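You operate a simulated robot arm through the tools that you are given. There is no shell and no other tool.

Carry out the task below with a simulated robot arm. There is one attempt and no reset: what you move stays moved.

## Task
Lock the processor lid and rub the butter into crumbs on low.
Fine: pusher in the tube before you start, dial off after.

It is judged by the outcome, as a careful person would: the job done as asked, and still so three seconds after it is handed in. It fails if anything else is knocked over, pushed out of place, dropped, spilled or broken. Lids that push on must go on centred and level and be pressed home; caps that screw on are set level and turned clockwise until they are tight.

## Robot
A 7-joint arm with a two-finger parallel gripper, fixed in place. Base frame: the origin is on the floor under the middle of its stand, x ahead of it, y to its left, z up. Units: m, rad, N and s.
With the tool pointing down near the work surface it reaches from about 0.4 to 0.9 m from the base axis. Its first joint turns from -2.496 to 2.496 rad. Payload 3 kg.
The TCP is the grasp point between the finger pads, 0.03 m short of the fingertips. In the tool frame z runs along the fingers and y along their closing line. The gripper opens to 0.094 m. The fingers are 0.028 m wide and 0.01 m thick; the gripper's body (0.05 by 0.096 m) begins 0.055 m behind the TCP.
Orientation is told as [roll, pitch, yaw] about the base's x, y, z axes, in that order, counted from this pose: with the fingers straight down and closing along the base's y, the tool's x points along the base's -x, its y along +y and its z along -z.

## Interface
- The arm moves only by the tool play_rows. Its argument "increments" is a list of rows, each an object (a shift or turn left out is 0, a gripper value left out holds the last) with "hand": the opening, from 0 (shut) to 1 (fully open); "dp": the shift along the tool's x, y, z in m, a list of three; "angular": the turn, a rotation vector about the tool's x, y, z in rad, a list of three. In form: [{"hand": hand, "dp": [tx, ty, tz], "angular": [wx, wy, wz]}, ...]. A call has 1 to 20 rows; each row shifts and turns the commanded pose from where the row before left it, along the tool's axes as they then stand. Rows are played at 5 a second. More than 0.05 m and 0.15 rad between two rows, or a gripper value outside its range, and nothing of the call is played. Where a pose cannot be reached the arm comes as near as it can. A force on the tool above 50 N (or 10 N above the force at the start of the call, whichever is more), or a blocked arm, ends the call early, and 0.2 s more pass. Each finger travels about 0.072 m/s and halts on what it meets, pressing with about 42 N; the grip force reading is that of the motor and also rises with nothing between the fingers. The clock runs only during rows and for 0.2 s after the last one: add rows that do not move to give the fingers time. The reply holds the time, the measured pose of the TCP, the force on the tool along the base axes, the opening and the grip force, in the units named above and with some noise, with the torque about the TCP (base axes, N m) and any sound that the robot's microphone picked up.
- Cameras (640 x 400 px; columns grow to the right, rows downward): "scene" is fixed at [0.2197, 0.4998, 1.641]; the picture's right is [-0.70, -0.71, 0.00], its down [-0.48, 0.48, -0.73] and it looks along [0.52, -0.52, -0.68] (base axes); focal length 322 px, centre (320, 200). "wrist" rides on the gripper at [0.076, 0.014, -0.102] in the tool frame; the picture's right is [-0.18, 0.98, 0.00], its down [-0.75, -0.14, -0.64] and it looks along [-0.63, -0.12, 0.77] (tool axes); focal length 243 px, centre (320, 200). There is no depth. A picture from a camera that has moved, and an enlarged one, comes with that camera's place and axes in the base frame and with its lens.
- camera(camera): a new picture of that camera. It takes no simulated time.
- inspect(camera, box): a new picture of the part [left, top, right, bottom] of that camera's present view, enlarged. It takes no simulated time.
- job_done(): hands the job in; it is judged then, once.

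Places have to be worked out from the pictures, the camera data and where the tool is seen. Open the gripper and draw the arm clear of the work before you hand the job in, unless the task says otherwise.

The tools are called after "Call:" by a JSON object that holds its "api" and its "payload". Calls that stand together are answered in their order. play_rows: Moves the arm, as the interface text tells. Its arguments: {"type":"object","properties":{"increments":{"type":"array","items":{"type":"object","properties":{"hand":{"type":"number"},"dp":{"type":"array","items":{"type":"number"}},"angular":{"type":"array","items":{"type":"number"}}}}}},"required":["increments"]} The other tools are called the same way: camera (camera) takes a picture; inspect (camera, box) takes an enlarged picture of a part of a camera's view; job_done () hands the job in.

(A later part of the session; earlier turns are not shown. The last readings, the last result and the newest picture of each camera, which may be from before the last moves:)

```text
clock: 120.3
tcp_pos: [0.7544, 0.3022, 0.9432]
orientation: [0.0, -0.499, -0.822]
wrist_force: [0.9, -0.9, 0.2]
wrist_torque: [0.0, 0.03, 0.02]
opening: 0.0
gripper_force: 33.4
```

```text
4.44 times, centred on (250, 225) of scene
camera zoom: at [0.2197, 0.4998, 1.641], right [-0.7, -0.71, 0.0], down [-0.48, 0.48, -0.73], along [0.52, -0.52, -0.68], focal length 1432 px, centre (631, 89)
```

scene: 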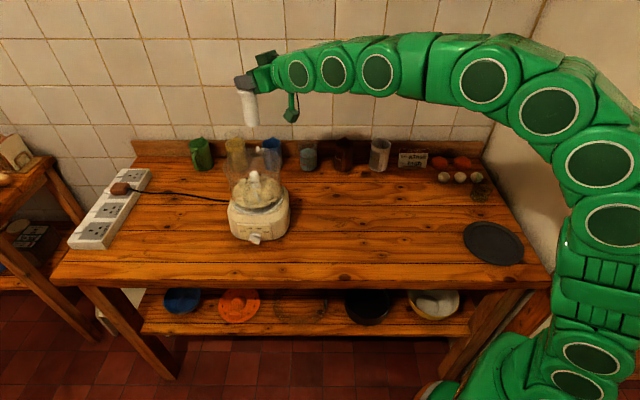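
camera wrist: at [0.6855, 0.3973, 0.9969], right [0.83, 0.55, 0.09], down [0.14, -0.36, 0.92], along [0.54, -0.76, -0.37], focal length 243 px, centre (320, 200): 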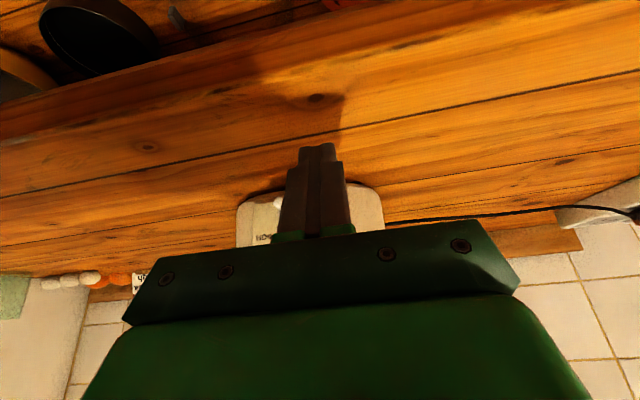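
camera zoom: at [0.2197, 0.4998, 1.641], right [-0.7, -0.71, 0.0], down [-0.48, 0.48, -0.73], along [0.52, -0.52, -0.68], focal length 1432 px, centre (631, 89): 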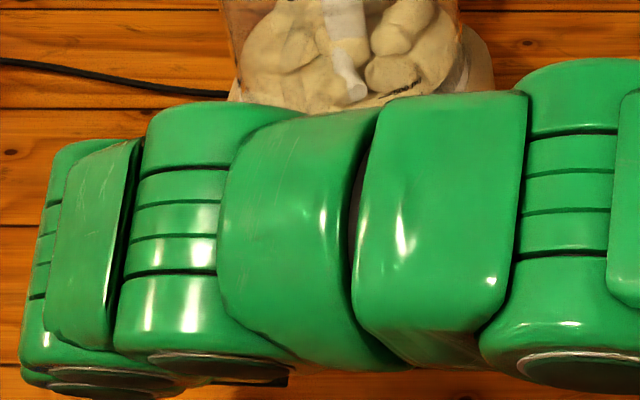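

The knob sits just where I predicted, beside the fingers. I'll move in toward the panel, keeping to the left of the knob's red end.

Call:
{"api": "play_rows", "payload": {"increments": [{"dp": [-0.0196, 0, 0.0124]}, {"dp": [-0.0196, 0, 0.0124]}, {"dp": [-0.0197, 0, 0.0123]}, {}, {}]}}

Call:
{"api": "camera", "payload": {"camera": "wrist"}}

Call:
{"api": "inspect", "payload": {"camera": "wrist", "box": [220, 100, 420, 240]}}

```text
clock: 121.5
tcp_pos: [0.804, 0.2513, 0.9388]
orientation: [0.002, -0.5, -0.822]
wrist_force: [0.4, 0.7, 0.3]
wrist_torque: [-0.01, 0.01, -0.03]
opening: 0.0
gripper_force: 33.0
```

```text
taken
camera wrist: at [0.7339, 0.3453, 0.9932], right [0.83, 0.55, 0.09], down [0.14, -0.36, 0.92], along [0.54, -0.75, -0.37], focal length 243 px, centre (320, 200)
```

wrist: 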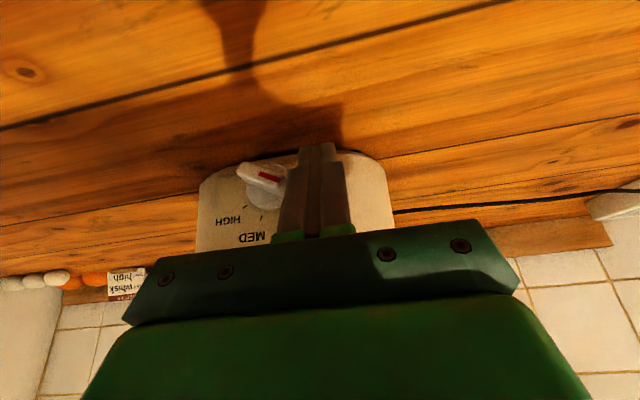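

```text
2.86 times, centred on (320, 170) of wrist
camera zoom: at [0.7339, 0.3453, 0.9932], right [0.83, 0.55, 0.09], down [0.14, -0.36, 0.92], along [0.54, -0.75, -0.37], focal length 693 px, centre (320, 286)
```

zoom: 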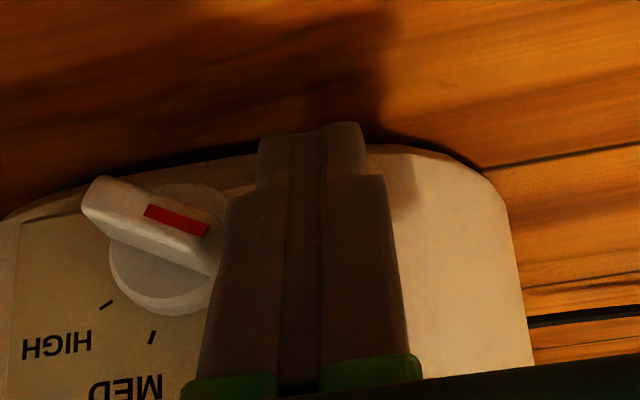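

I can see the knob, its red pointer and the fingers beside it clearly. I'll push to the viewer's right in small steps, watching the pointer.

Call:
{"api": "play_rows", "payload": {"increments": [{"dp": [0, -0.004, 0]}, {"dp": [0, -0.004, 0]}, {}]}}

Call:
{"api": "inspect", "payload": {"camera": "wrist", "box": [220, 100, 420, 240]}}

```text
clock: 122.3
tcp_pos: [0.7956, 0.2454, 0.9365]
orientation: [0.0, -0.499, -0.822]
wrist_force: [0.1, 0.1, 0.9]
wrist_torque: [-0.01, 0.0, -0.02]
opening: 0.0
gripper_force: 33.3
```

```text
2.86 times, centred on (320, 170) of wrist
camera zoom: at [0.7278, 0.3398, 0.9909], right [0.83, 0.55, 0.09], down [0.14, -0.36, 0.92], along [0.54, -0.75, -0.37], focal length 693 px, centre (320, 286)
```

zoom: 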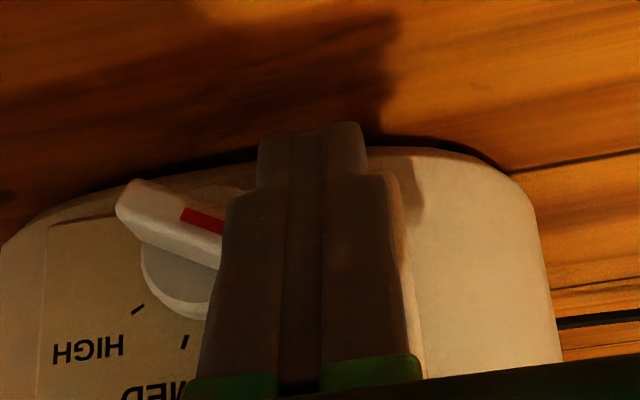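

No contact yet. Next 4 mm.

Call:
{"api": "play_rows", "payload": {"increments": [{"dp": [0, -0.002, 0]}, {"dp": [0, -0.002, 0]}, {}]}}

Call:
{"api": "inspect", "payload": {"camera": "wrist", "box": [220, 100, 420, 240]}}

```text
clock: 123.1
tcp_pos: [0.795, 0.2434, 0.9369]
orientation: [0.0, -0.499, -0.821]
wrist_force: [-0.6, 0.6, 1.1]
wrist_torque: [0.05, -0.03, 0.0]
opening: 0.0
gripper_force: 33.3
```

```text
2.86 times, centred on (320, 170) of wrist
camera zoom: at [0.7249, 0.3378, 0.9912], right [0.83, 0.55, 0.09], down [0.14, -0.36, 0.92], along [0.54, -0.75, -0.37], focal length 693 px, centre (320, 286)
```

zoom: 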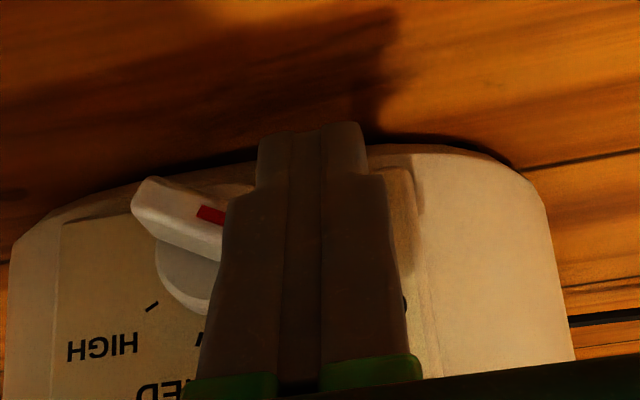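

Call:
{"api": "play_rows", "payload": {"increments": [{"dp": [0, -0.002, 0]}, {"dp": [0, -0.002, 0]}, {}]}}

Call:
{"api": "inspect", "payload": {"camera": "wrist", "box": [220, 100, 420, 240]}}

```text
clock: 123.9
tcp_pos: [0.7924, 0.2419, 0.9367]
orientation: [0.002, -0.499, -0.823]
wrist_force: [19.9, 7.4, 4.6]
wrist_torque: [0.01, -0.75, 0.78]
opening: 0.0002
gripper_force: 33.1
```

```text
2.86 times, centred on (320, 170) of wrist
camera zoom: at [0.7224, 0.3364, 0.9915], right [0.83, 0.55, 0.09], down [0.14, -0.36, 0.92], along [0.54, -0.75, -0.37], focal length 693 px, centre (320, 286)
```

zoom: 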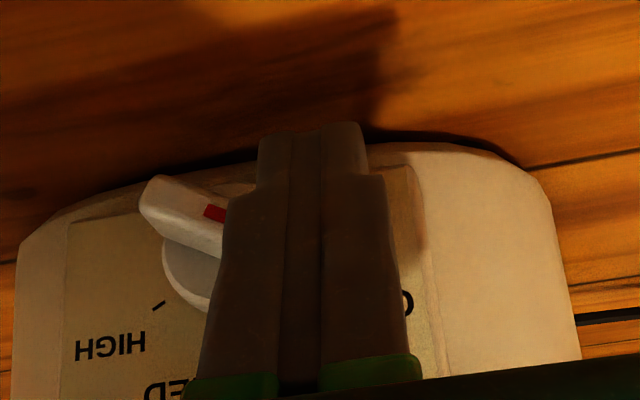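

There's 20 N but no turn; the torque places the contact close to the panel and low, on the knob's round base rather than its bar. I'll back off, move outward 8 mm and up 4 mm, and push again.

Call:
{"api": "play_rows", "payload": {"increments": [{"dp": [0, 0.006, 0]}, {"dp": [0.0051, 0, -0.0073]}, {}]}}

Call:
{"api": "inspect", "payload": {"camera": "wrist", "box": [220, 100, 420, 240]}}

```text
clock: 124.7
tcp_pos: [0.7905, 0.251, 0.9409]
orientation: [-0.001, -0.497, -0.822]
wrist_force: [0.1, 0.8, -0.3]
wrist_torque: [0.0, 0.01, 0.03]
opening: 0.0002
gripper_force: 32.4
```

```text
2.86 times, centred on (320, 170) of wrist
camera zoom: at [0.7206, 0.3452, 0.9954], right [0.83, 0.55, 0.09], down [0.14, -0.36, 0.92], along [0.54, -0.75, -0.37], focal length 693 px, centre (320, 286)
```

zoom: 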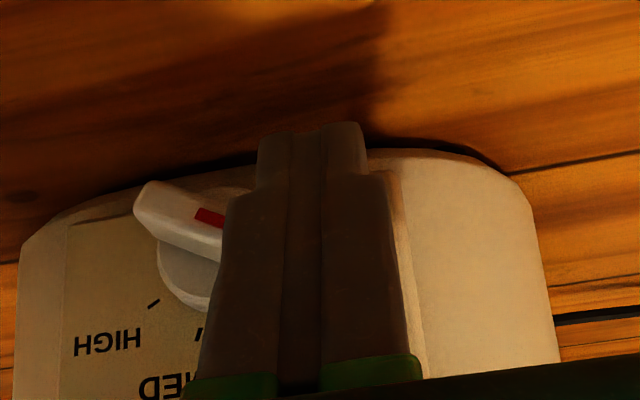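

Call:
{"api": "play_rows", "payload": {"increments": [{"dp": [0, -0.003, 0]}, {"dp": [0, -0.003, 0]}, {}]}}

Call:
{"api": "inspect", "payload": {"camera": "wrist", "box": [220, 100, 420, 240]}}

```text
clock: 125.5
tcp_pos: [0.7853, 0.2489, 0.9399]
orientation: [0.004, -0.502, -0.82]
wrist_force: [16.2, 8.3, 5.0]
wrist_torque: [0.05, -0.33, 0.43]
opening: 0.0001
gripper_force: 32.9
```

```text
2.86 times, centred on (320, 170) of wrist
camera zoom: at [0.7163, 0.3425, 0.9955], right [0.83, 0.55, 0.09], down [0.14, -0.36, 0.92], along [0.54, -0.75, -0.37], focal length 693 px, centre (320, 286)
```

zoom: 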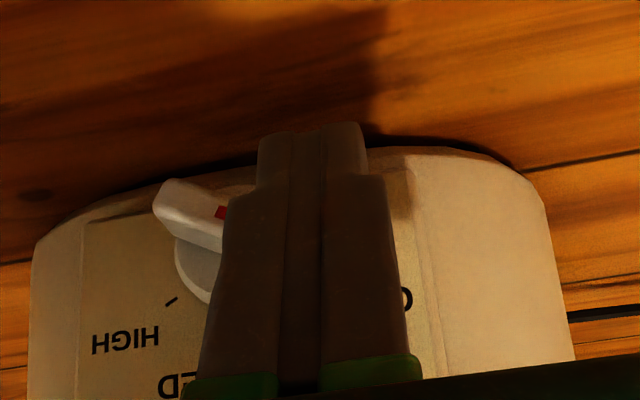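

Now the contact is on the bar's end, but 17 N isn't moving it and sideways force risks sliding the base. I'll try only slightly more before switching to a downward push on the bar's tail.

Call:
{"api": "play_rows", "payload": {"increments": [{"dp": [0, -0.001, 0]}, {}]}}

Call:
{"api": "inspect", "payload": {"camera": "wrist", "box": [220, 100, 420, 240]}}

```text
clock: 126.1
tcp_pos: [0.7846, 0.248, 0.9394]
orientation: [0.002, -0.498, -0.821]
wrist_force: [19.1, 15.1, 8.6]
wrist_torque: [0.09, -0.47, 0.61]
opening: 0.0001
gripper_force: 32.4
```

```text
2.86 times, centred on (320, 170) of wrist
camera zoom: at [0.7152, 0.3422, 0.9952], right [0.83, 0.55, 0.09], down [0.14, -0.36, 0.92], along [0.54, -0.75, -0.37], focal length 693 px, centre (320, 286)
```

zoom: 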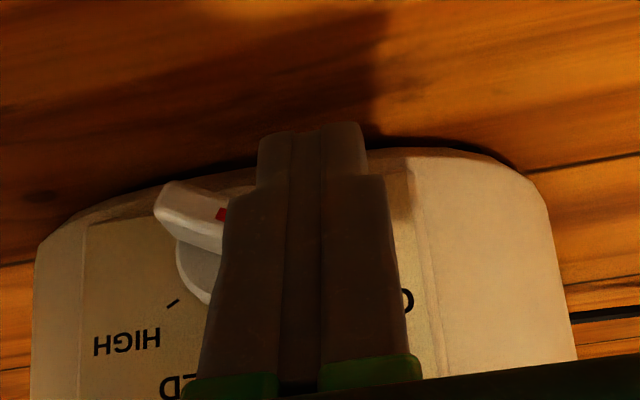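

Pushing sideways is inefficient because friction eats the moment. A better way is to straddle the bar with the pads oriented along the LOW direction and squeeze, so closing itself twists the bar to LOW. I'll back out and reorient.

Call:
{"api": "play_rows", "payload": {"increments": [{"dp": [0, 0.006, 0]}, {"dp": [0, 0.006, 0]}, {"dp": [0.0285, 0, -0.0156]}, {"dp": [0.0285, 0, -0.0156]}, {"angular": [0, -0.1, 0]}, {"hand": 0.65, "angular": [0.096, 0, -0.0657]}, {"angular": [0.096, 0, -0.0657]}, {"angular": [0.096, 0, -0.0657]}, {}, {}]}}

Call:
{"api": "camera", "payload": {"camera": "wrist"}}

Call:
{"api": "inspect", "payload": {"camera": "wrist", "box": [220, 80, 420, 220]}}

```text
clock: 128.3
tcp_pos: [0.7502, 0.3013, 0.9393]
orientation: [-0.416, -0.559, -0.591]
wrist_force: [-0.4, 0.1, 1.1]
wrist_torque: [-0.02, 0.0, -0.02]
opening: 0.0612
gripper_force: 0.1
```

```text
taken
camera wrist: at [0.6874, 0.4086, 0.9747], right [0.81, 0.54, -0.24], down [0.32, -0.06, 0.95], along [0.5, -0.84, -0.22], focal length 243 px, centre (320, 200)
```

wrist: 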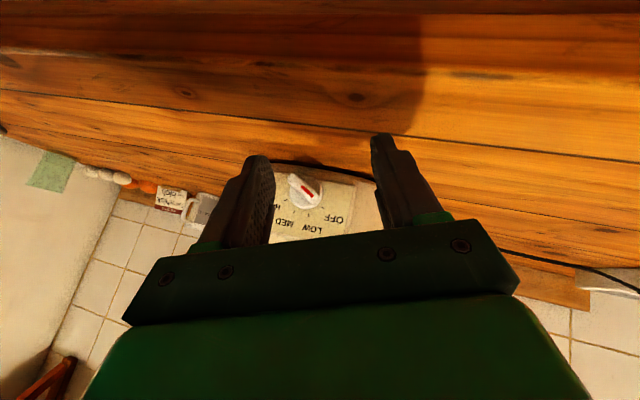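

```text
2.86 times, centred on (320, 150) of wrist
camera zoom: at [0.6874, 0.4086, 0.9747], right [0.81, 0.54, -0.24], down [0.32, -0.06, 0.95], along [0.5, -0.84, -0.22], focal length 693 px, centre (320, 343)
```

zoom: 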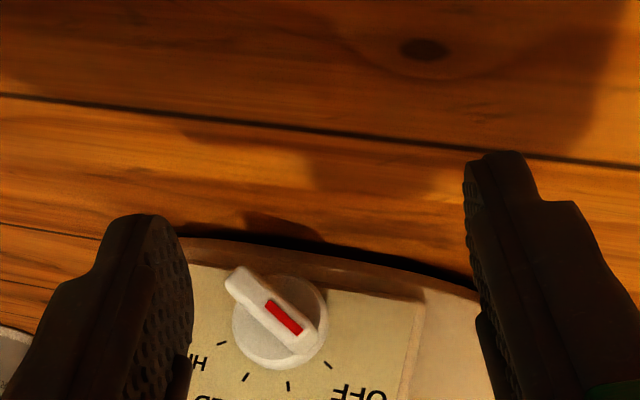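

Triangulating the tick circle from this better view puts the dial axis at (0.796, 0.199, 0.918), closer to me and 6 mm higher than I'd assumed, which explains the earlier contact. I'll line up on it with the pads along the LOW direction.

Call:
{"api": "play_rows", "payload": {"increments": [{"dp": [0.0066, -0.0262, 0.0205]}, {"dp": [-0.0165, 0, 0.0113]}, {}, {}]}}

Call:
{"api": "inspect", "payload": {"camera": "wrist", "box": [220, 80, 420, 220]}}

```text
clock: 129.3
tcp_pos: [0.745, 0.2603, 0.9291]
orientation: [-0.414, -0.558, -0.591]
wrist_force: [0.2, 0.0, -0.1]
wrist_torque: [0.0, 0.0, 0.01]
opening: 0.0612
gripper_force: 0.0
```

```text
2.86 times, centred on (320, 150) of wrist
camera zoom: at [0.6825, 0.3692, 0.9633], right [0.81, 0.54, -0.24], down [0.32, -0.06, 0.95], along [0.5, -0.84, -0.22], focal length 693 px, centre (320, 343)
```

zoom: 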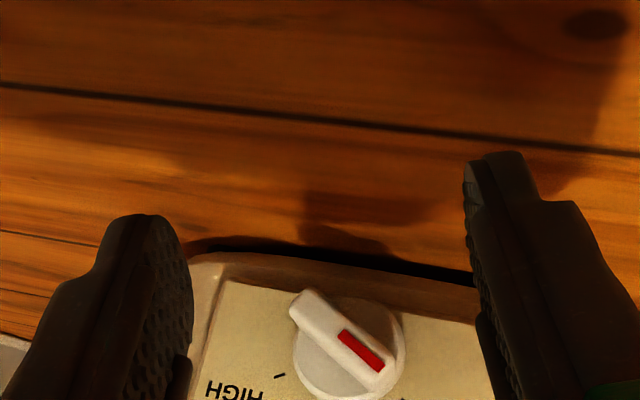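

The prediction matches the picture within 3 px. I'll move in so the fingers straddle the bar.

Call:
{"api": "play_rows", "payload": {"increments": [{"dp": [-0.0113, -0.0005, 0.0075]}, {"dp": [-0.0113, -0.0005, 0.0075]}, {"dp": [-0.0113, -0.0005, 0.0076]}, {}, {}]}}

Call:
{"api": "camera", "payload": {"camera": "wrist"}}

Call:
{"api": "inspect", "payload": {"camera": "wrist", "box": [220, 100, 420, 240]}}

```text
clock: 130.5
tcp_pos: [0.7711, 0.2302, 0.9324]
orientation: [-0.414, -0.56, -0.591]
wrist_force: [-0.8, 0.4, 0.3]
wrist_torque: [0.02, -0.02, -0.04]
opening: 0.0611
gripper_force: 0.1
```

```text
taken
camera wrist: at [0.7079, 0.3384, 0.9668], right [0.81, 0.54, -0.24], down [0.32, -0.06, 0.95], along [0.5, -0.84, -0.22], focal length 243 px, centre (320, 200)
```

wrist: 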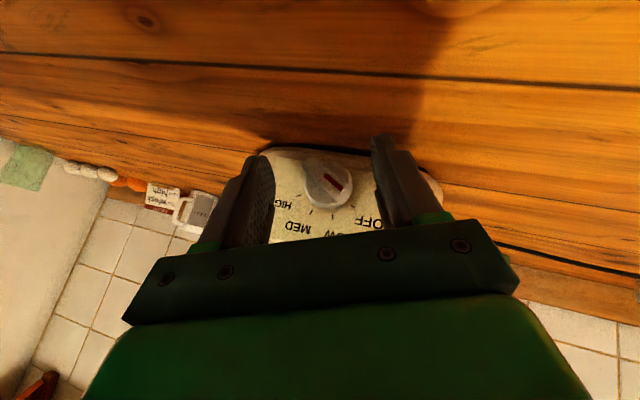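

```text
2.86 times, centred on (320, 170) of wrist
camera zoom: at [0.7079, 0.3384, 0.9668], right [0.81, 0.54, -0.24], down [0.32, -0.06, 0.95], along [0.5, -0.84, -0.22], focal length 693 px, centre (320, 286)
```

zoom: 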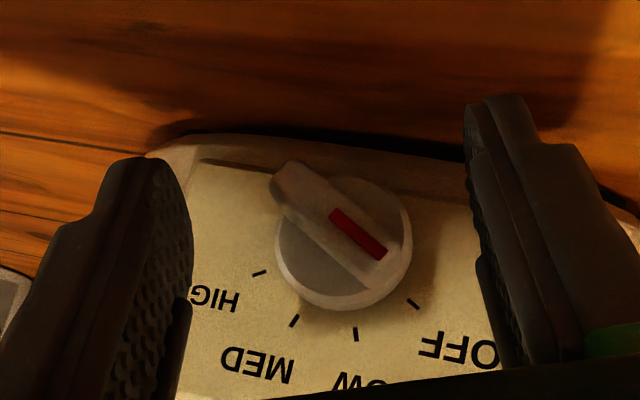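

The bar is centred between the pads. I'll close in stages so the squeeze twists it round to LOW, watching the pointer and listening.

Call:
{"api": "play_rows", "payload": {"increments": [{"hand": 0.4}, {"hand": 0.32}, {"hand": 0.26}, {}]}}

Call:
{"api": "inspect", "payload": {"camera": "wrist", "box": [220, 100, 420, 240]}}

```text
clock: 131.5
tcp_pos: [0.7713, 0.2323, 0.9318]
orientation: [-0.413, -0.558, -0.593]
wrist_force: [6.3, 7.0, 0.4]
wrist_torque: [0.12, -0.06, 0.23]
opening: 0.0294
gripper_force: 4.4
```

```text
2.86 times, centred on (320, 170) of wrist
camera zoom: at [0.7078, 0.3389, 0.9669], right [0.81, 0.54, -0.24], down [0.32, -0.06, 0.95], along [0.5, -0.84, -0.22], focal length 693 px, centre (320, 286)
```

zoom: 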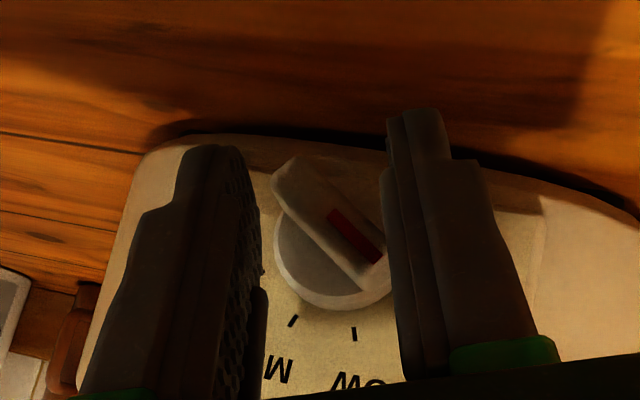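

The pads are just meeting the bar's ends. I'll close further.

Call:
{"api": "play_rows", "payload": {"increments": [{"hand": 0.2}, {}, {}]}}

Call:
{"api": "inspect", "payload": {"camera": "wrist", "box": [220, 100, 420, 240]}}

```text
clock: 132.3
tcp_pos: [0.7716, 0.2307, 0.9326]
orientation: [-0.415, -0.56, -0.593]
wrist_force: [-0.2, 3.0, -0.5]
wrist_torque: [-0.04, 0.02, 0.05]
opening: 0.02
gripper_force: 1.3
```

```text
2.86 times, centred on (320, 170) of wrist
camera zoom: at [0.7082, 0.338, 0.967], right [0.81, 0.54, -0.24], down [0.32, -0.06, 0.95], along [0.5, -0.84, -0.22], focal length 693 px, centre (320, 286)
```

zoom: 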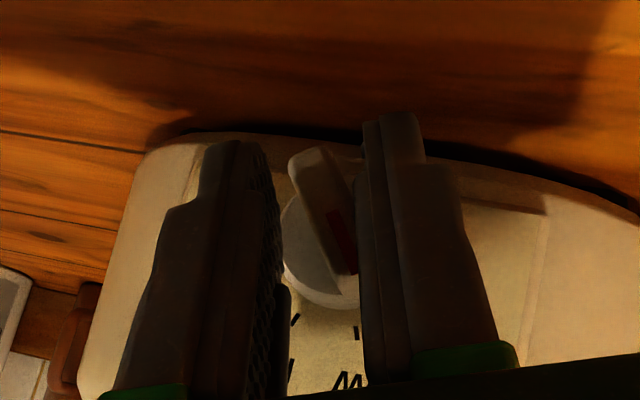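

It's turning: the bar has gone most of the way. A little more closing should align it with LOW.

Call:
{"api": "play_rows", "payload": {"increments": [{"hand": 0.14}, {}, {}]}}

Call:
{"api": "inspect", "payload": {"camera": "wrist", "box": [220, 100, 420, 240]}}

```text
clock: 133.1
tcp_pos: [0.7709, 0.2312, 0.9316]
orientation: [-0.416, -0.559, -0.591]
wrist_force: [-0.2, -0.1, -0.7]
wrist_torque: [-0.02, -0.01, 0.02]
opening: 0.0133
gripper_force: 0.1
```

```text
2.86 times, centred on (320, 170) of wrist
camera zoom: at [0.7079, 0.3384, 0.9668], right [0.81, 0.54, -0.24], down [0.32, -0.06, 0.95], along [0.5, -0.84, -0.22], focal length 693 px, centre (320, 286)
```

zoom: 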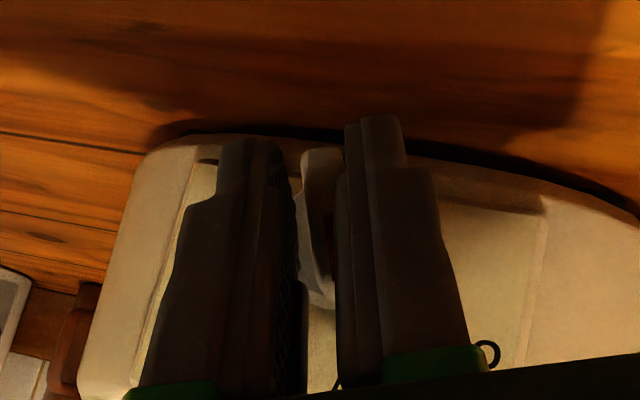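

The force dropped to zero, as if it snapped into a detent. I'll open a little and look at where the pointer is.

Call:
{"api": "play_rows", "payload": {"increments": [{"hand": 0.3}, {"hand": 0.6}, {}]}}

Call:
{"api": "inspect", "payload": {"camera": "wrist", "box": [220, 100, 420, 240]}}

Call:
{"api": "camera", "payload": {"camera": "scene"}}

```text
clock: 133.9
tcp_pos: [0.7707, 0.231, 0.9321]
orientation: [-0.414, -0.558, -0.591]
wrist_force: [0.6, 0.0, 0.0]
wrist_torque: [0.03, 0.04, -0.02]
opening: 0.0563
gripper_force: 0.1
```

```text
2.86 times, centred on (320, 170) of wrist
camera zoom: at [0.7078, 0.3385, 0.9669], right [0.81, 0.54, -0.24], down [0.32, -0.06, 0.95], along [0.5, -0.84, -0.22], focal length 693 px, centre (320, 286)
```

zoom: 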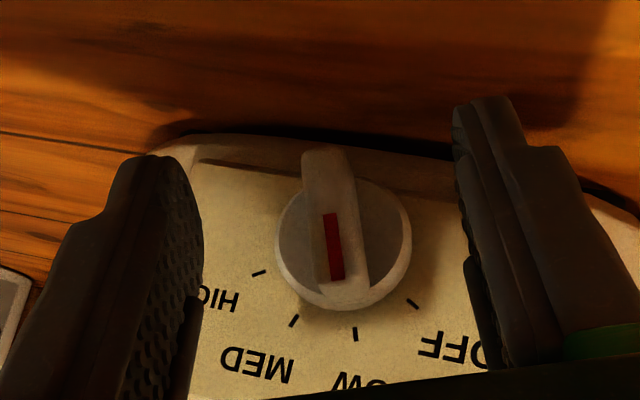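

```text
taken
```

scene: 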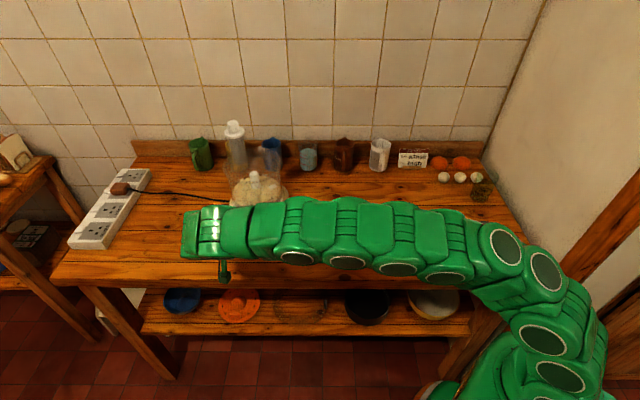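

The pointer is on LOW. No motor sound was reported, so I'll check the bowl contents for movement.

Call:
{"api": "inspect", "payload": {"camera": "scene", "box": [220, 115, 300, 210]}}

Call:
{"api": "play_rows", "payload": {"increments": [{}, {}, {}, {}, {}]}}

Call:
{"api": "inspect", "payload": {"camera": "scene", "box": [220, 115, 300, 210]}}

```text
4.21 times, centred on (260, 162) of scene
camera zoom: at [0.2197, 0.4998, 1.641], right [-0.7, -0.71, 0.0], down [-0.48, 0.48, -0.73], along [0.52, -0.52, -0.68], focal length 1357 px, centre (573, 358)
```

zoom: 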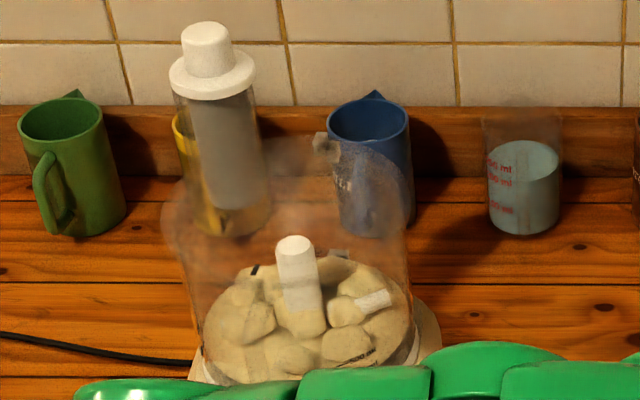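

```text
clock: 135.1
tcp_pos: [0.7705, 0.2305, 0.9328]
orientation: [-0.413, -0.559, -0.59]
wrist_force: [-0.1, 0.2, 0.4]
wrist_torque: [0.02, -0.02, -0.02]
opening: 0.0566
gripper_force: 0.1
```

```text
4.21 times, centred on (260, 162) of scene
camera zoom: at [0.2197, 0.4998, 1.641], right [-0.7, -0.71, 0.0], down [-0.48, 0.48, -0.73], along [0.52, -0.52, -0.68], focal length 1357 px, centre (573, 358)
```

zoom: 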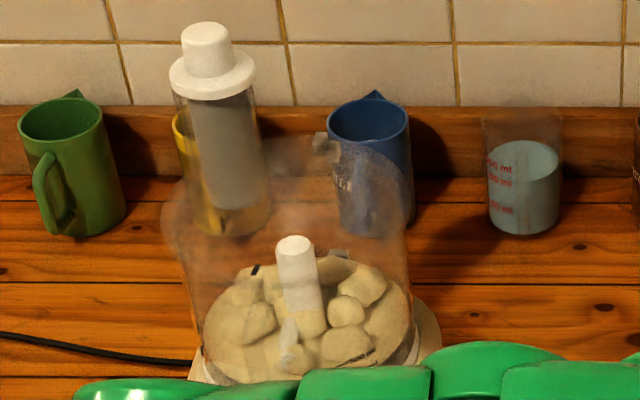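

The blade arm has moved between pictures, so the motor is running on LOW. I'll let it run and watch the lumps.

Call:
{"api": "play_rows", "payload": {"increments": [{}, {}, {}, {}, {}, {}, {}, {}, {}, {}, {}, {}, {}, {}, {}]}}

Call:
{"api": "inspect", "payload": {"camera": "scene", "box": [220, 115, 300, 210]}}

```text
clock: 138.3
tcp_pos: [0.7697, 0.231, 0.9317]
orientation: [-0.414, -0.56, -0.591]
wrist_force: [0.2, -0.3, 0.2]
wrist_torque: [-0.03, 0.0, 0.02]
opening: 0.0563
gripper_force: 0.1
```

```text
4.21 times, centred on (260, 162) of scene
camera zoom: at [0.2197, 0.4998, 1.641], right [-0.7, -0.71, 0.0], down [-0.48, 0.48, -0.73], along [0.52, -0.52, -0.68], focal length 1357 px, centre (573, 358)
```

zoom: 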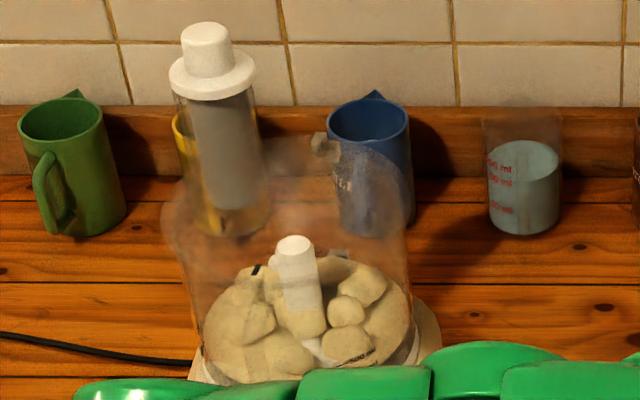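

Call:
{"api": "play_rows", "payload": {"increments": [{}, {}, {}, {}, {}, {}, {}, {}, {}, {}, {}, {}, {}, {}, {}, {}, {}, {}, {}, {}]}}

Call:
{"api": "inspect", "payload": {"camera": "scene", "box": [230, 165, 280, 215]}}

```text
clock: 142.5
tcp_pos: [0.7705, 0.2308, 0.9328]
orientation: [-0.414, -0.558, -0.592]
wrist_force: [-0.9, 0.4, -0.2]
wrist_torque: [0.02, 0.04, 0.02]
opening: 0.0563
gripper_force: 0.0
```

```text
8.00 times, centred on (255, 190) of scene
camera zoom: at [0.2197, 0.4998, 1.641], right [-0.7, -0.71, 0.0], down [-0.48, 0.48, -0.73], along [0.52, -0.52, -0.68], focal length 2578 px, centre (840, 280)
```

zoom: 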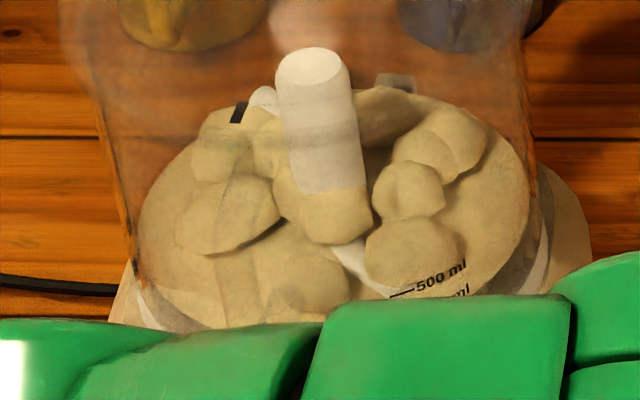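

I'll take two frames a short time apart to confirm the blade is actually spinning.

Call:
{"api": "play_rows", "payload": {"increments": [{}]}}

Call:
{"api": "inspect", "payload": {"camera": "scene", "box": [230, 165, 280, 215]}}

Call:
{"api": "play_rows", "payload": {"increments": [{}, {}]}}

Call:
{"api": "inspect", "payload": {"camera": "scene", "box": [230, 165, 280, 215]}}

```text
clock: 142.9
tcp_pos: [0.7715, 0.2318, 0.9319]
orientation: [-0.413, -0.56, -0.592]
wrist_force: [0.0, 0.1, 0.3]
wrist_torque: [-0.02, -0.01, -0.04]
opening: 0.0566
gripper_force: 0.0
```

```text
8.00 times, centred on (255, 190) of scene
camera zoom: at [0.2197, 0.4998, 1.641], right [-0.7, -0.71, 0.0], down [-0.48, 0.48, -0.73], along [0.52, -0.52, -0.68], focal length 2578 px, centre (840, 280)
```

zoom: 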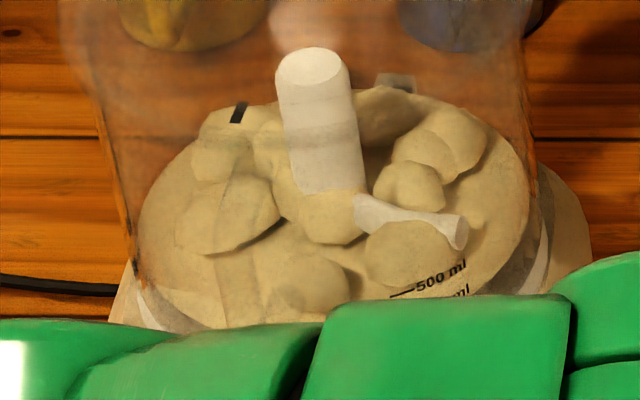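

```text
clock: 143.5
tcp_pos: [0.7697, 0.231, 0.9322]
orientation: [-0.413, -0.558, -0.592]
wrist_force: [-0.3, 0.4, -1.5]
wrist_torque: [-0.01, 0.01, 0.0]
opening: 0.0564
gripper_force: 0.1
```

```text
8.00 times, centred on (255, 190) of scene
camera zoom: at [0.2197, 0.4998, 1.641], right [-0.7, -0.71, 0.0], down [-0.48, 0.48, -0.73], along [0.52, -0.52, -0.68], focal length 2578 px, centre (840, 280)
```

zoom: 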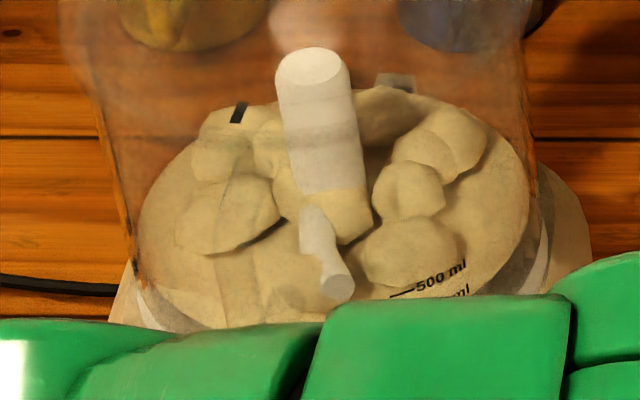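

The blade is spinning. The lumps are still large, so I'll keep it running and check periodically.

Call:
{"api": "play_rows", "payload": {"increments": [{}, {}, {}, {}, {}, {}, {}, {}, {}, {}, {}, {}, {}, {}, {}, {}, {}, {}, {}, {}]}}

Call:
{"api": "inspect", "payload": {"camera": "scene", "box": [230, 165, 280, 215]}}

Call:
{"api": "play_rows", "payload": {"increments": [{}, {}, {}, {}, {}, {}, {}, {}, {}, {}, {}, {}, {}, {}, {}, {}, {}, {}, {}, {}]}}

Call:
{"api": "inspect", "payload": {"camera": "scene", "box": [230, 165, 280, 215]}}

```text
clock: 147.7
tcp_pos: [0.7713, 0.2318, 0.9319]
orientation: [-0.415, -0.558, -0.592]
wrist_force: [0.2, 0.0, -0.5]
wrist_torque: [0.0, -0.02, -0.04]
opening: 0.0562
gripper_force: 0.1
```

```text
8.00 times, centred on (255, 190) of scene
camera zoom: at [0.2197, 0.4998, 1.641], right [-0.7, -0.71, 0.0], down [-0.48, 0.48, -0.73], along [0.52, -0.52, -0.68], focal length 2578 px, centre (840, 280)
```

zoom: 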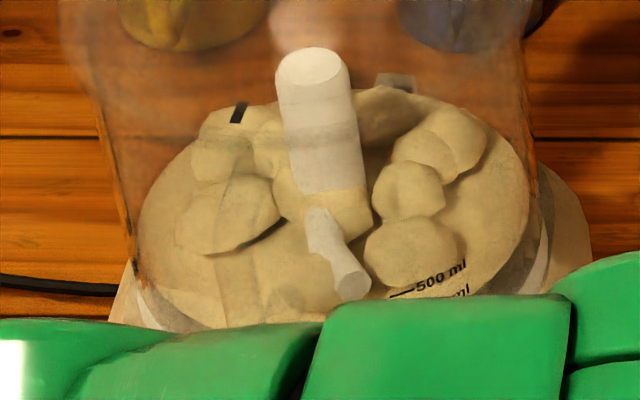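

```text
clock: 151.9
tcp_pos: [0.7703, 0.2327, 0.9324]
orientation: [-0.414, -0.559, -0.592]
wrist_force: [-0.5, 0.1, 0.5]
wrist_torque: [0.0, 0.01, 0.04]
opening: 0.0564
gripper_force: 0.1
```

```text
8.00 times, centred on (255, 190) of scene
camera zoom: at [0.2197, 0.4998, 1.641], right [-0.7, -0.71, 0.0], down [-0.48, 0.48, -0.73], along [0.52, -0.52, -0.68], focal length 2578 px, centre (840, 280)
```

zoom: 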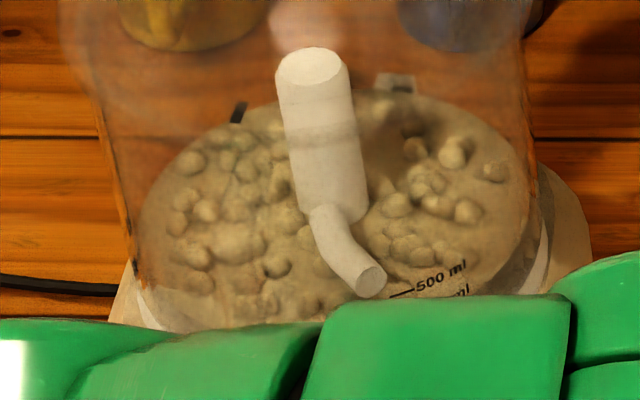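

It has just changed to smaller, pea-sized pieces. I'll continue in shorter steps so as not to overwork it.

Call:
{"api": "play_rows", "payload": {"increments": [{}, {}, {}, {}, {}]}}

Call:
{"api": "inspect", "payload": {"camera": "scene", "box": [230, 165, 280, 215]}}

Call:
{"api": "play_rows", "payload": {"increments": [{}, {}, {}, {}, {}]}}

Call:
{"api": "inspect", "payload": {"camera": "scene", "box": [230, 165, 280, 215]}}

```text
clock: 153.1
tcp_pos: [0.7703, 0.2323, 0.933]
orientation: [-0.415, -0.559, -0.593]
wrist_force: [-0.7, 0.7, 0.2]
wrist_torque: [0.01, 0.02, 0.0]
opening: 0.0564
gripper_force: 0.0
```

```text
8.00 times, centred on (255, 190) of scene
camera zoom: at [0.2197, 0.4998, 1.641], right [-0.7, -0.71, 0.0], down [-0.48, 0.48, -0.73], along [0.52, -0.52, -0.68], focal length 2578 px, centre (840, 280)
```

zoom: 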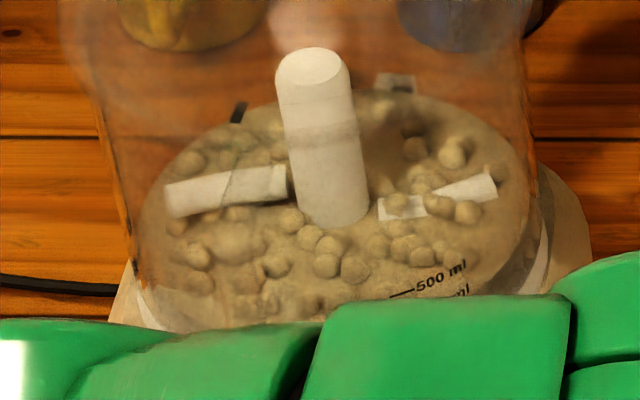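

```text
clock: 154.3
tcp_pos: [0.7701, 0.2315, 0.9316]
orientation: [-0.413, -0.558, -0.591]
wrist_force: [-0.3, 0.0, -0.7]
wrist_torque: [0.04, 0.0, -0.02]
opening: 0.0564
gripper_force: 0.1
```

```text
8.00 times, centred on (255, 190) of scene
camera zoom: at [0.2197, 0.4998, 1.641], right [-0.7, -0.71, 0.0], down [-0.48, 0.48, -0.73], along [0.52, -0.52, -0.68], focal length 2578 px, centre (840, 280)
```

zoom: 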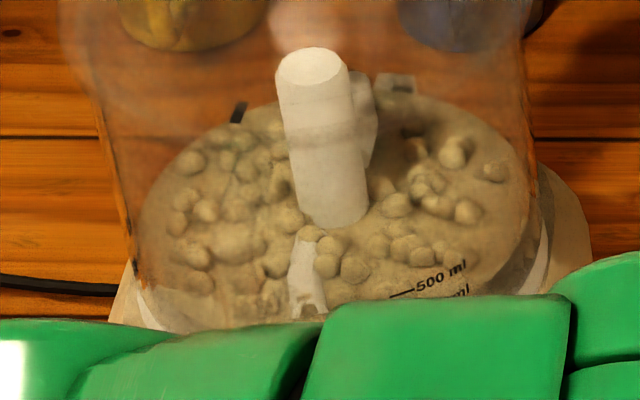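

The mix has become crumbs, so it's time to stop. I'll grip the bar as it stands at LOW and rotate the tool 40° back about the dial axis to OFF.

Call:
{"api": "play_rows", "payload": {"increments": [{"hand": 0.2}, {"hand": 0.05}, {"dp": [-0.0001, 0.0013, -0.0001], "angular": [0.072, 0, -0.0493]}, {"dp": [-0.0001, 0.0013, -0.0001], "angular": [0.072, 0, -0.0493]}, {"dp": [-0.0001, 0.0013, -0.0001], "angular": [0.072, 0, -0.0493]}, {"dp": [-0.0001, 0.0013, -0.0001], "angular": [0.072, 0, -0.0493]}, {"dp": [-0.0001, 0.0013, -0.0001], "angular": [0.072, 0, -0.0493]}, {"dp": [-0.0001, 0.0013, -0.0001], "angular": [0.072, 0, -0.0493]}, {"dp": [-0.0001, 0.0013, -0.0001], "angular": [0.072, 0, -0.0493]}, {"dp": [-0.0001, 0.0013, -0.0001], "angular": [0.072, 0, -0.0493]}, {}]}}

Call:
{"api": "inspect", "payload": {"camera": "wrist", "box": [220, 100, 420, 240]}}

Call:
{"api": "inspect", "payload": {"camera": "scene", "box": [225, 150, 295, 215]}}

```text
clock: 156.7
tcp_pos: [0.7608, 0.2103, 0.9519]
orientation: [-0.924, -0.392, -0.357]
wrist_force: [9.6, -6.1, -16.0]
wrist_torque: [0.26, -0.17, 0.69]
opening: 0.0111
gripper_force: 41.8
out of reach, approached as far as the arm can: row 7, 8, 9, 10
```

```text
2.86 times, centred on (320, 170) of wrist
camera zoom: at [0.707, 0.3266, 0.9688], right [0.65, 0.39, -0.65], down [0.62, 0.22, 0.75], along [0.44, -0.89, -0.1], focal length 693 px, centre (320, 286)
```

zoom: 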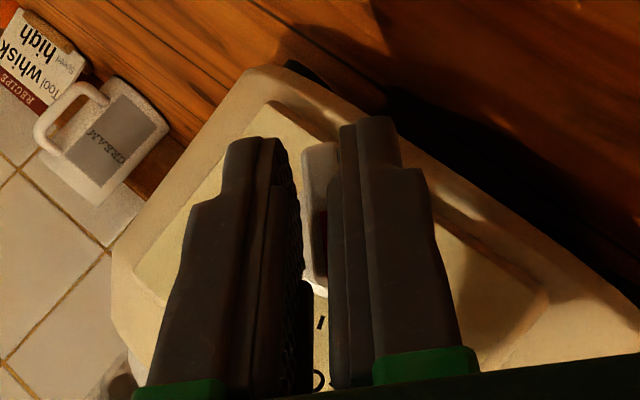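

```text
6.15 times, centred on (260, 182) of scene
camera zoom: at [0.2197, 0.4998, 1.641], right [-0.7, -0.71, 0.0], down [-0.48, 0.48, -0.73], along [0.52, -0.52, -0.68], focal length 1983 px, centre (689, 308)
```

zoom: 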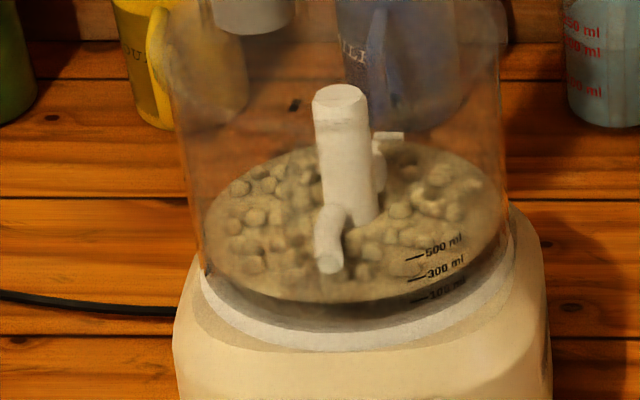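

The arm couldn't follow the full arc and is pulling up on the knob. I'll open immediately to take the load off.

Call:
{"api": "play_rows", "payload": {"increments": [{"hand": 0.3}, {"hand": 0.6}, {}]}}

Call:
{"api": "inspect", "payload": {"camera": "wrist", "box": [220, 100, 420, 240]}}

Call:
{"api": "camera", "payload": {"camera": "scene"}}

Call:
{"api": "inspect", "payload": {"camera": "scene", "box": [215, 155, 305, 250]}}

```text
clock: 157.5
tcp_pos: [0.7611, 0.211, 0.9512]
orientation: [-0.925, -0.392, -0.355]
wrist_force: [-0.8, 0.6, 0.2]
wrist_torque: [0.01, 0.01, 0.0]
opening: 0.0563
gripper_force: 0.0
```

```text
2.86 times, centred on (320, 170) of wrist
camera zoom: at [0.7067, 0.3269, 0.9692], right [0.65, 0.39, -0.65], down [0.62, 0.22, 0.75], along [0.44, -0.89, -0.1], focal length 693 px, centre (320, 286)
```

zoom: 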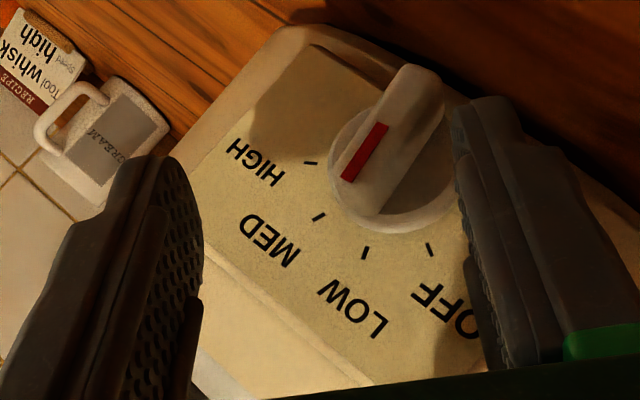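

```text
taken
```

scene: 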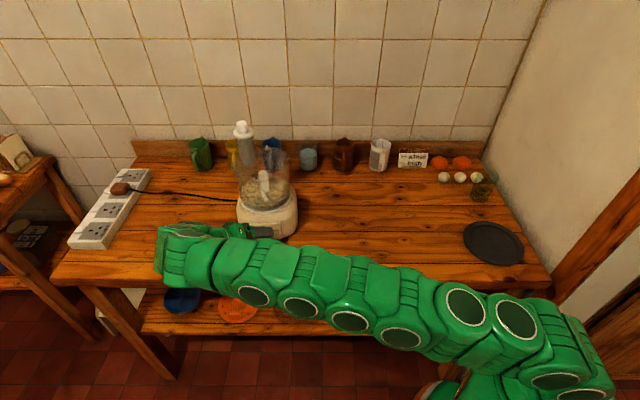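

```text
4.21 times, centred on (260, 202) of scene
camera zoom: at [0.2197, 0.4998, 1.641], right [-0.7, -0.71, 0.0], down [-0.48, 0.48, -0.73], along [0.52, -0.52, -0.68], focal length 1357 px, centre (573, 190)
```

zoom: 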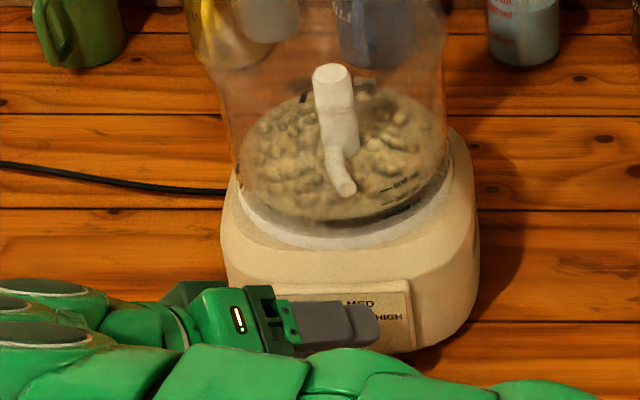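

The dial is still at LOW and the processor has slid about 2.5–3 cm to the right. The motor is still running, so stopping it comes first. My pads are now at about 137°, past the OFF/LOW midpoint, so I'll centre on the knob and squeeze.

Call:
{"api": "play_rows", "payload": {"increments": [{"hand": 0.65, "dp": [0.0054, 0.0086, 0.006]}, {"dp": [0.0053, 0.0086, 0.0059]}, {}]}}

Call:
{"api": "inspect", "payload": {"camera": "wrist", "box": [220, 100, 420, 240]}}

```text
clock: 158.3
tcp_pos: [0.7613, 0.2138, 0.9297]
orientation: [-0.921, -0.397, -0.353]
wrist_force: [21.1, 13.4, 33.9]
wrist_torque: [0.56, -1.19, 0.13]
opening: 0.0557
gripper_force: 0.0
```

```text
2.86 times, centred on (320, 170) of wrist
camera zoom: at [0.7075, 0.3291, 0.9473], right [0.65, 0.39, -0.65], down [0.62, 0.22, 0.75], along [0.44, -0.89, -0.1], focal length 693 px, centre (320, 286)
```

zoom: 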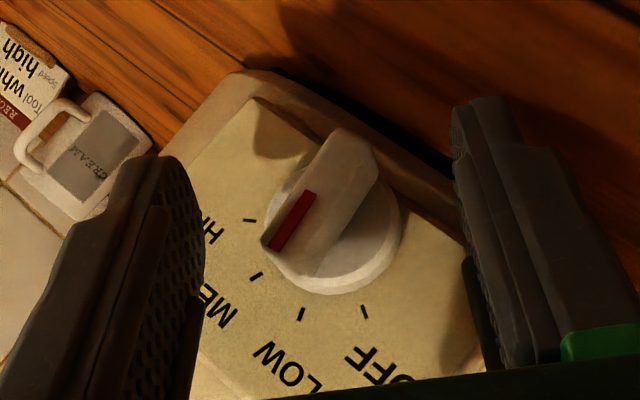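

A finger touched the counter as I lowered. I'll rise slightly and squeeze now.

Call:
{"api": "play_rows", "payload": {"increments": [{"dp": [-0.0015, -0.003, -0.0022]}, {"hand": 0.42}, {"hand": 0.3}, {"hand": 0.2}, {"hand": 0.12}, {}]}}

Call:
{"api": "inspect", "payload": {"camera": "wrist", "box": [220, 100, 420, 240]}}

```text
clock: 159.7
tcp_pos: [0.7599, 0.2142, 0.9311]
orientation: [-0.922, -0.391, -0.357]
wrist_force: [-0.7, -0.5, 0.4]
wrist_torque: [-0.03, 0.01, -0.06]
opening: 0.0121
gripper_force: 1.0
```

```text
2.86 times, centred on (320, 170) of wrist
camera zoom: at [0.7072, 0.3288, 0.9488], right [0.65, 0.39, -0.65], down [0.62, 0.22, 0.75], along [0.44, -0.89, -0.1], focal length 693 px, centre (320, 286)
```

zoom: 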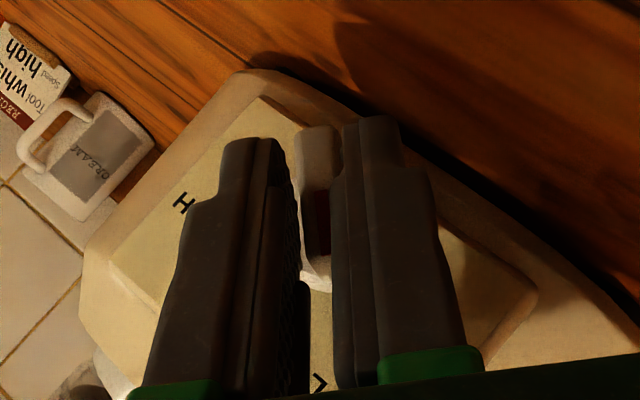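

Call:
{"api": "play_rows", "payload": {"increments": [{"hand": 0.4}, {"hand": 0.6}, {}]}}

Call:
{"api": "inspect", "payload": {"camera": "wrist", "box": [220, 100, 420, 240]}}

Call:
{"api": "inspect", "payload": {"camera": "scene", "box": [225, 150, 305, 245]}}

```text
clock: 160.5
tcp_pos: [0.7602, 0.2133, 0.9312]
orientation: [-0.922, -0.391, -0.356]
wrist_force: [1.1, -0.1, 0.5]
wrist_torque: [-0.02, -0.03, 0.0]
opening: 0.0565
gripper_force: 0.0
```

```text
2.86 times, centred on (320, 170) of wrist
camera zoom: at [0.7072, 0.3289, 0.9489], right [0.65, 0.39, -0.65], down [0.62, 0.22, 0.75], along [0.44, -0.89, -0.1], focal length 693 px, centre (320, 286)
```

zoom: 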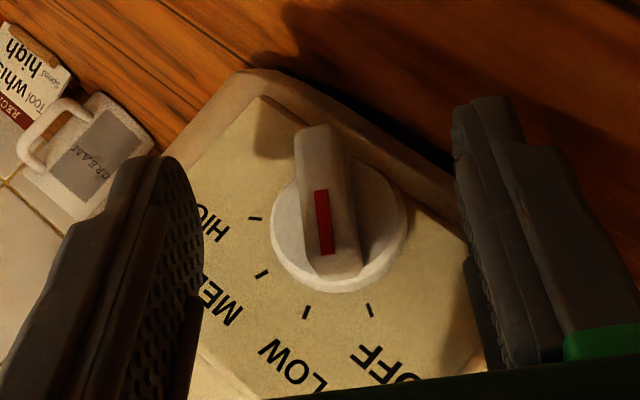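

```text
4.21 times, centred on (265, 198) of scene
camera zoom: at [0.2197, 0.4998, 1.641], right [-0.7, -0.71, 0.0], down [-0.48, 0.48, -0.73], along [0.52, -0.52, -0.68], focal length 1357 px, centre (552, 210)
```

zoom: 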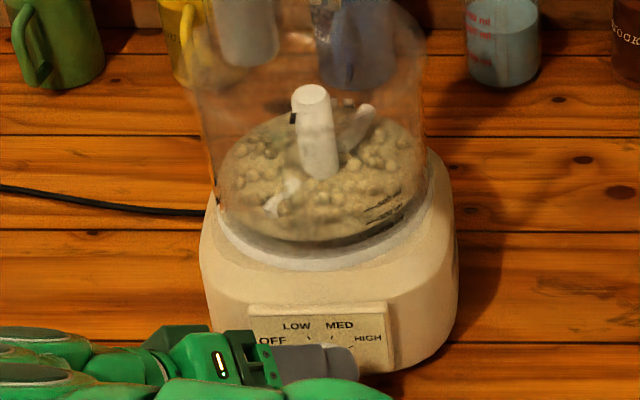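

The pointer is now most of the way to OFF, at roughly 138° against 150°. I'll check whether the blade has stopped.

Call:
{"api": "play_rows", "payload": {"increments": [{}]}}

Call:
{"api": "inspect", "payload": {"camera": "scene", "box": [225, 150, 305, 245]}}

```text
clock: 160.9
tcp_pos: [0.7617, 0.2147, 0.9309]
orientation: [-0.922, -0.393, -0.357]
wrist_force: [0.4, 0.2, -0.4]
wrist_torque: [0.02, -0.01, -0.03]
opening: 0.0564
gripper_force: 0.1
```

```text
4.21 times, centred on (265, 198) of scene
camera zoom: at [0.2197, 0.4998, 1.641], right [-0.7, -0.71, 0.0], down [-0.48, 0.48, -0.73], along [0.52, -0.52, -0.68], focal length 1357 px, centre (552, 210)
```

zoom: 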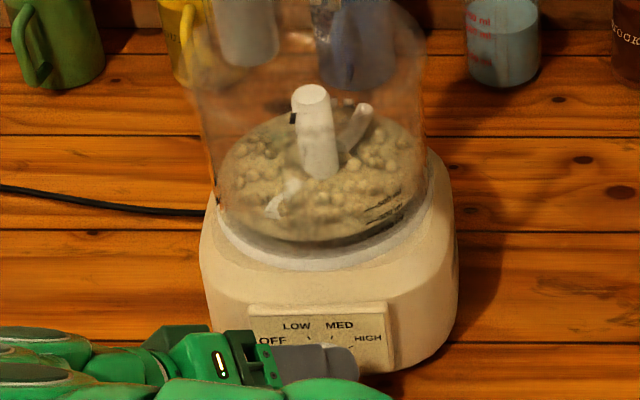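

Call:
{"api": "play_rows", "payload": {"increments": [{}, {}]}}

Call:
{"api": "inspect", "payload": {"camera": "scene", "box": [225, 150, 305, 245]}}

Call:
{"api": "play_rows", "payload": {"increments": [{}]}}

Call:
{"api": "inspect", "payload": {"camera": "scene", "box": [225, 150, 305, 245]}}

```text
clock: 161.5
tcp_pos: [0.7609, 0.2124, 0.9318]
orientation: [-0.924, -0.391, -0.357]
wrist_force: [-0.1, 0.7, -0.8]
wrist_torque: [-0.05, -0.01, 0.01]
opening: 0.0566
gripper_force: 0.1
```

```text
4.21 times, centred on (265, 198) of scene
camera zoom: at [0.2197, 0.4998, 1.641], right [-0.7, -0.71, 0.0], down [-0.48, 0.48, -0.73], along [0.52, -0.52, -0.68], focal length 1357 px, centre (552, 210)
```

zoom: 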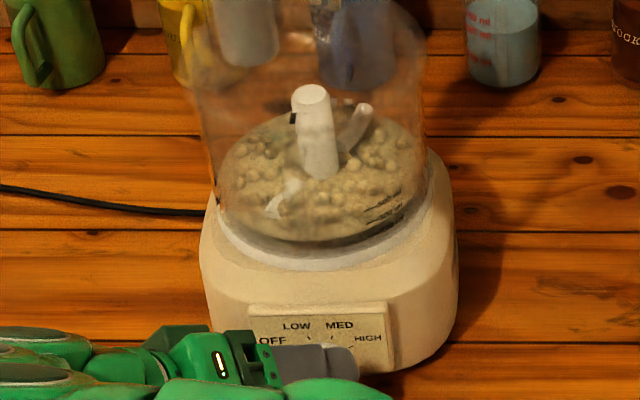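

```text
clock: 161.9
tcp_pos: [0.7599, 0.2132, 0.9298]
orientation: [-0.924, -0.392, -0.355]
wrist_force: [0.6, -0.5, 0.7]
wrist_torque: [0.0, 0.01, 0.01]
opening: 0.056
gripper_force: 0.0
```

```text
4.21 times, centred on (265, 198) of scene
camera zoom: at [0.2197, 0.4998, 1.641], right [-0.7, -0.71, 0.0], down [-0.48, 0.48, -0.73], along [0.52, -0.52, -0.68], focal length 1357 px, centre (552, 210)
```

zoom: 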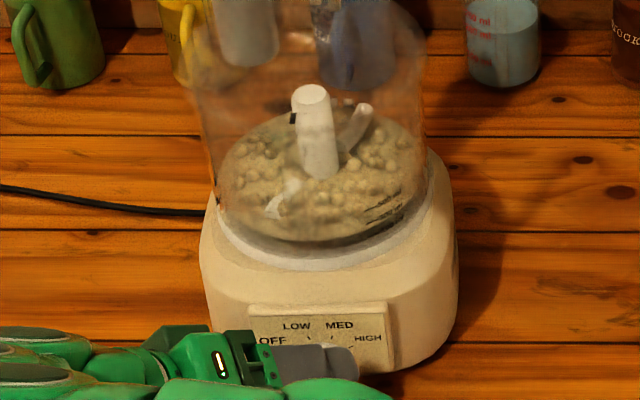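

The blade has stopped, so the motor is off with the contents as crumbs. I still want the pointer squarely on OFF. I'll withdraw along the fingers, close them and come down beside the bar to push the red end the last 12°.

Call:
{"api": "play_rows", "payload": {"increments": [{"dp": [0, 0, -0.035]}, {"hand": 0}, {}, {}, {"dp": [0, -0.021, 0]}, {"dp": [0.0017, 0, 0.032]}, {}, {}]}}

Call:
{"api": "inspect", "payload": {"camera": "wrist", "box": [220, 100, 420, 240]}}

```text
clock: 163.9
tcp_pos: [0.7474, 0.177, 0.9273]
orientation: [-0.925, -0.392, -0.357]
wrist_force: [-7.9, 10.0, 8.6]
wrist_torque: [0.14, 0.44, -0.07]
opening: 0.0119
gripper_force: 42.5
out of reach, approached as far as the arm can: row 1
stopped in row 8: the force on the tool passed its limit at 51 N (the readings are from after the stop); the commanded pose is now the measured one
```

```text
2.86 times, centred on (320, 170) of wrist
camera zoom: at [0.6949, 0.2935, 0.9459], right [0.65, 0.39, -0.65], down [0.62, 0.22, 0.75], along [0.44, -0.89, -0.1], focal length 693 px, centre (320, 286)
```

zoom: 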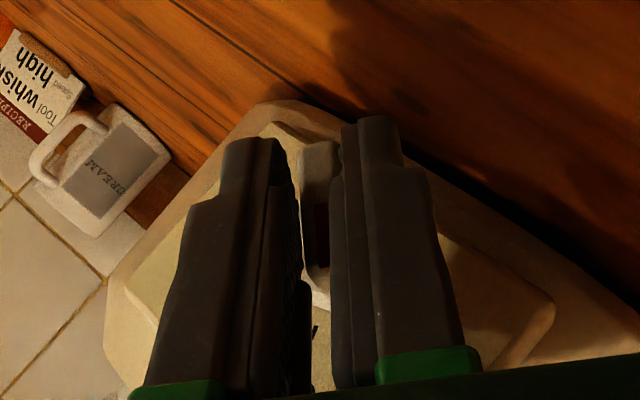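

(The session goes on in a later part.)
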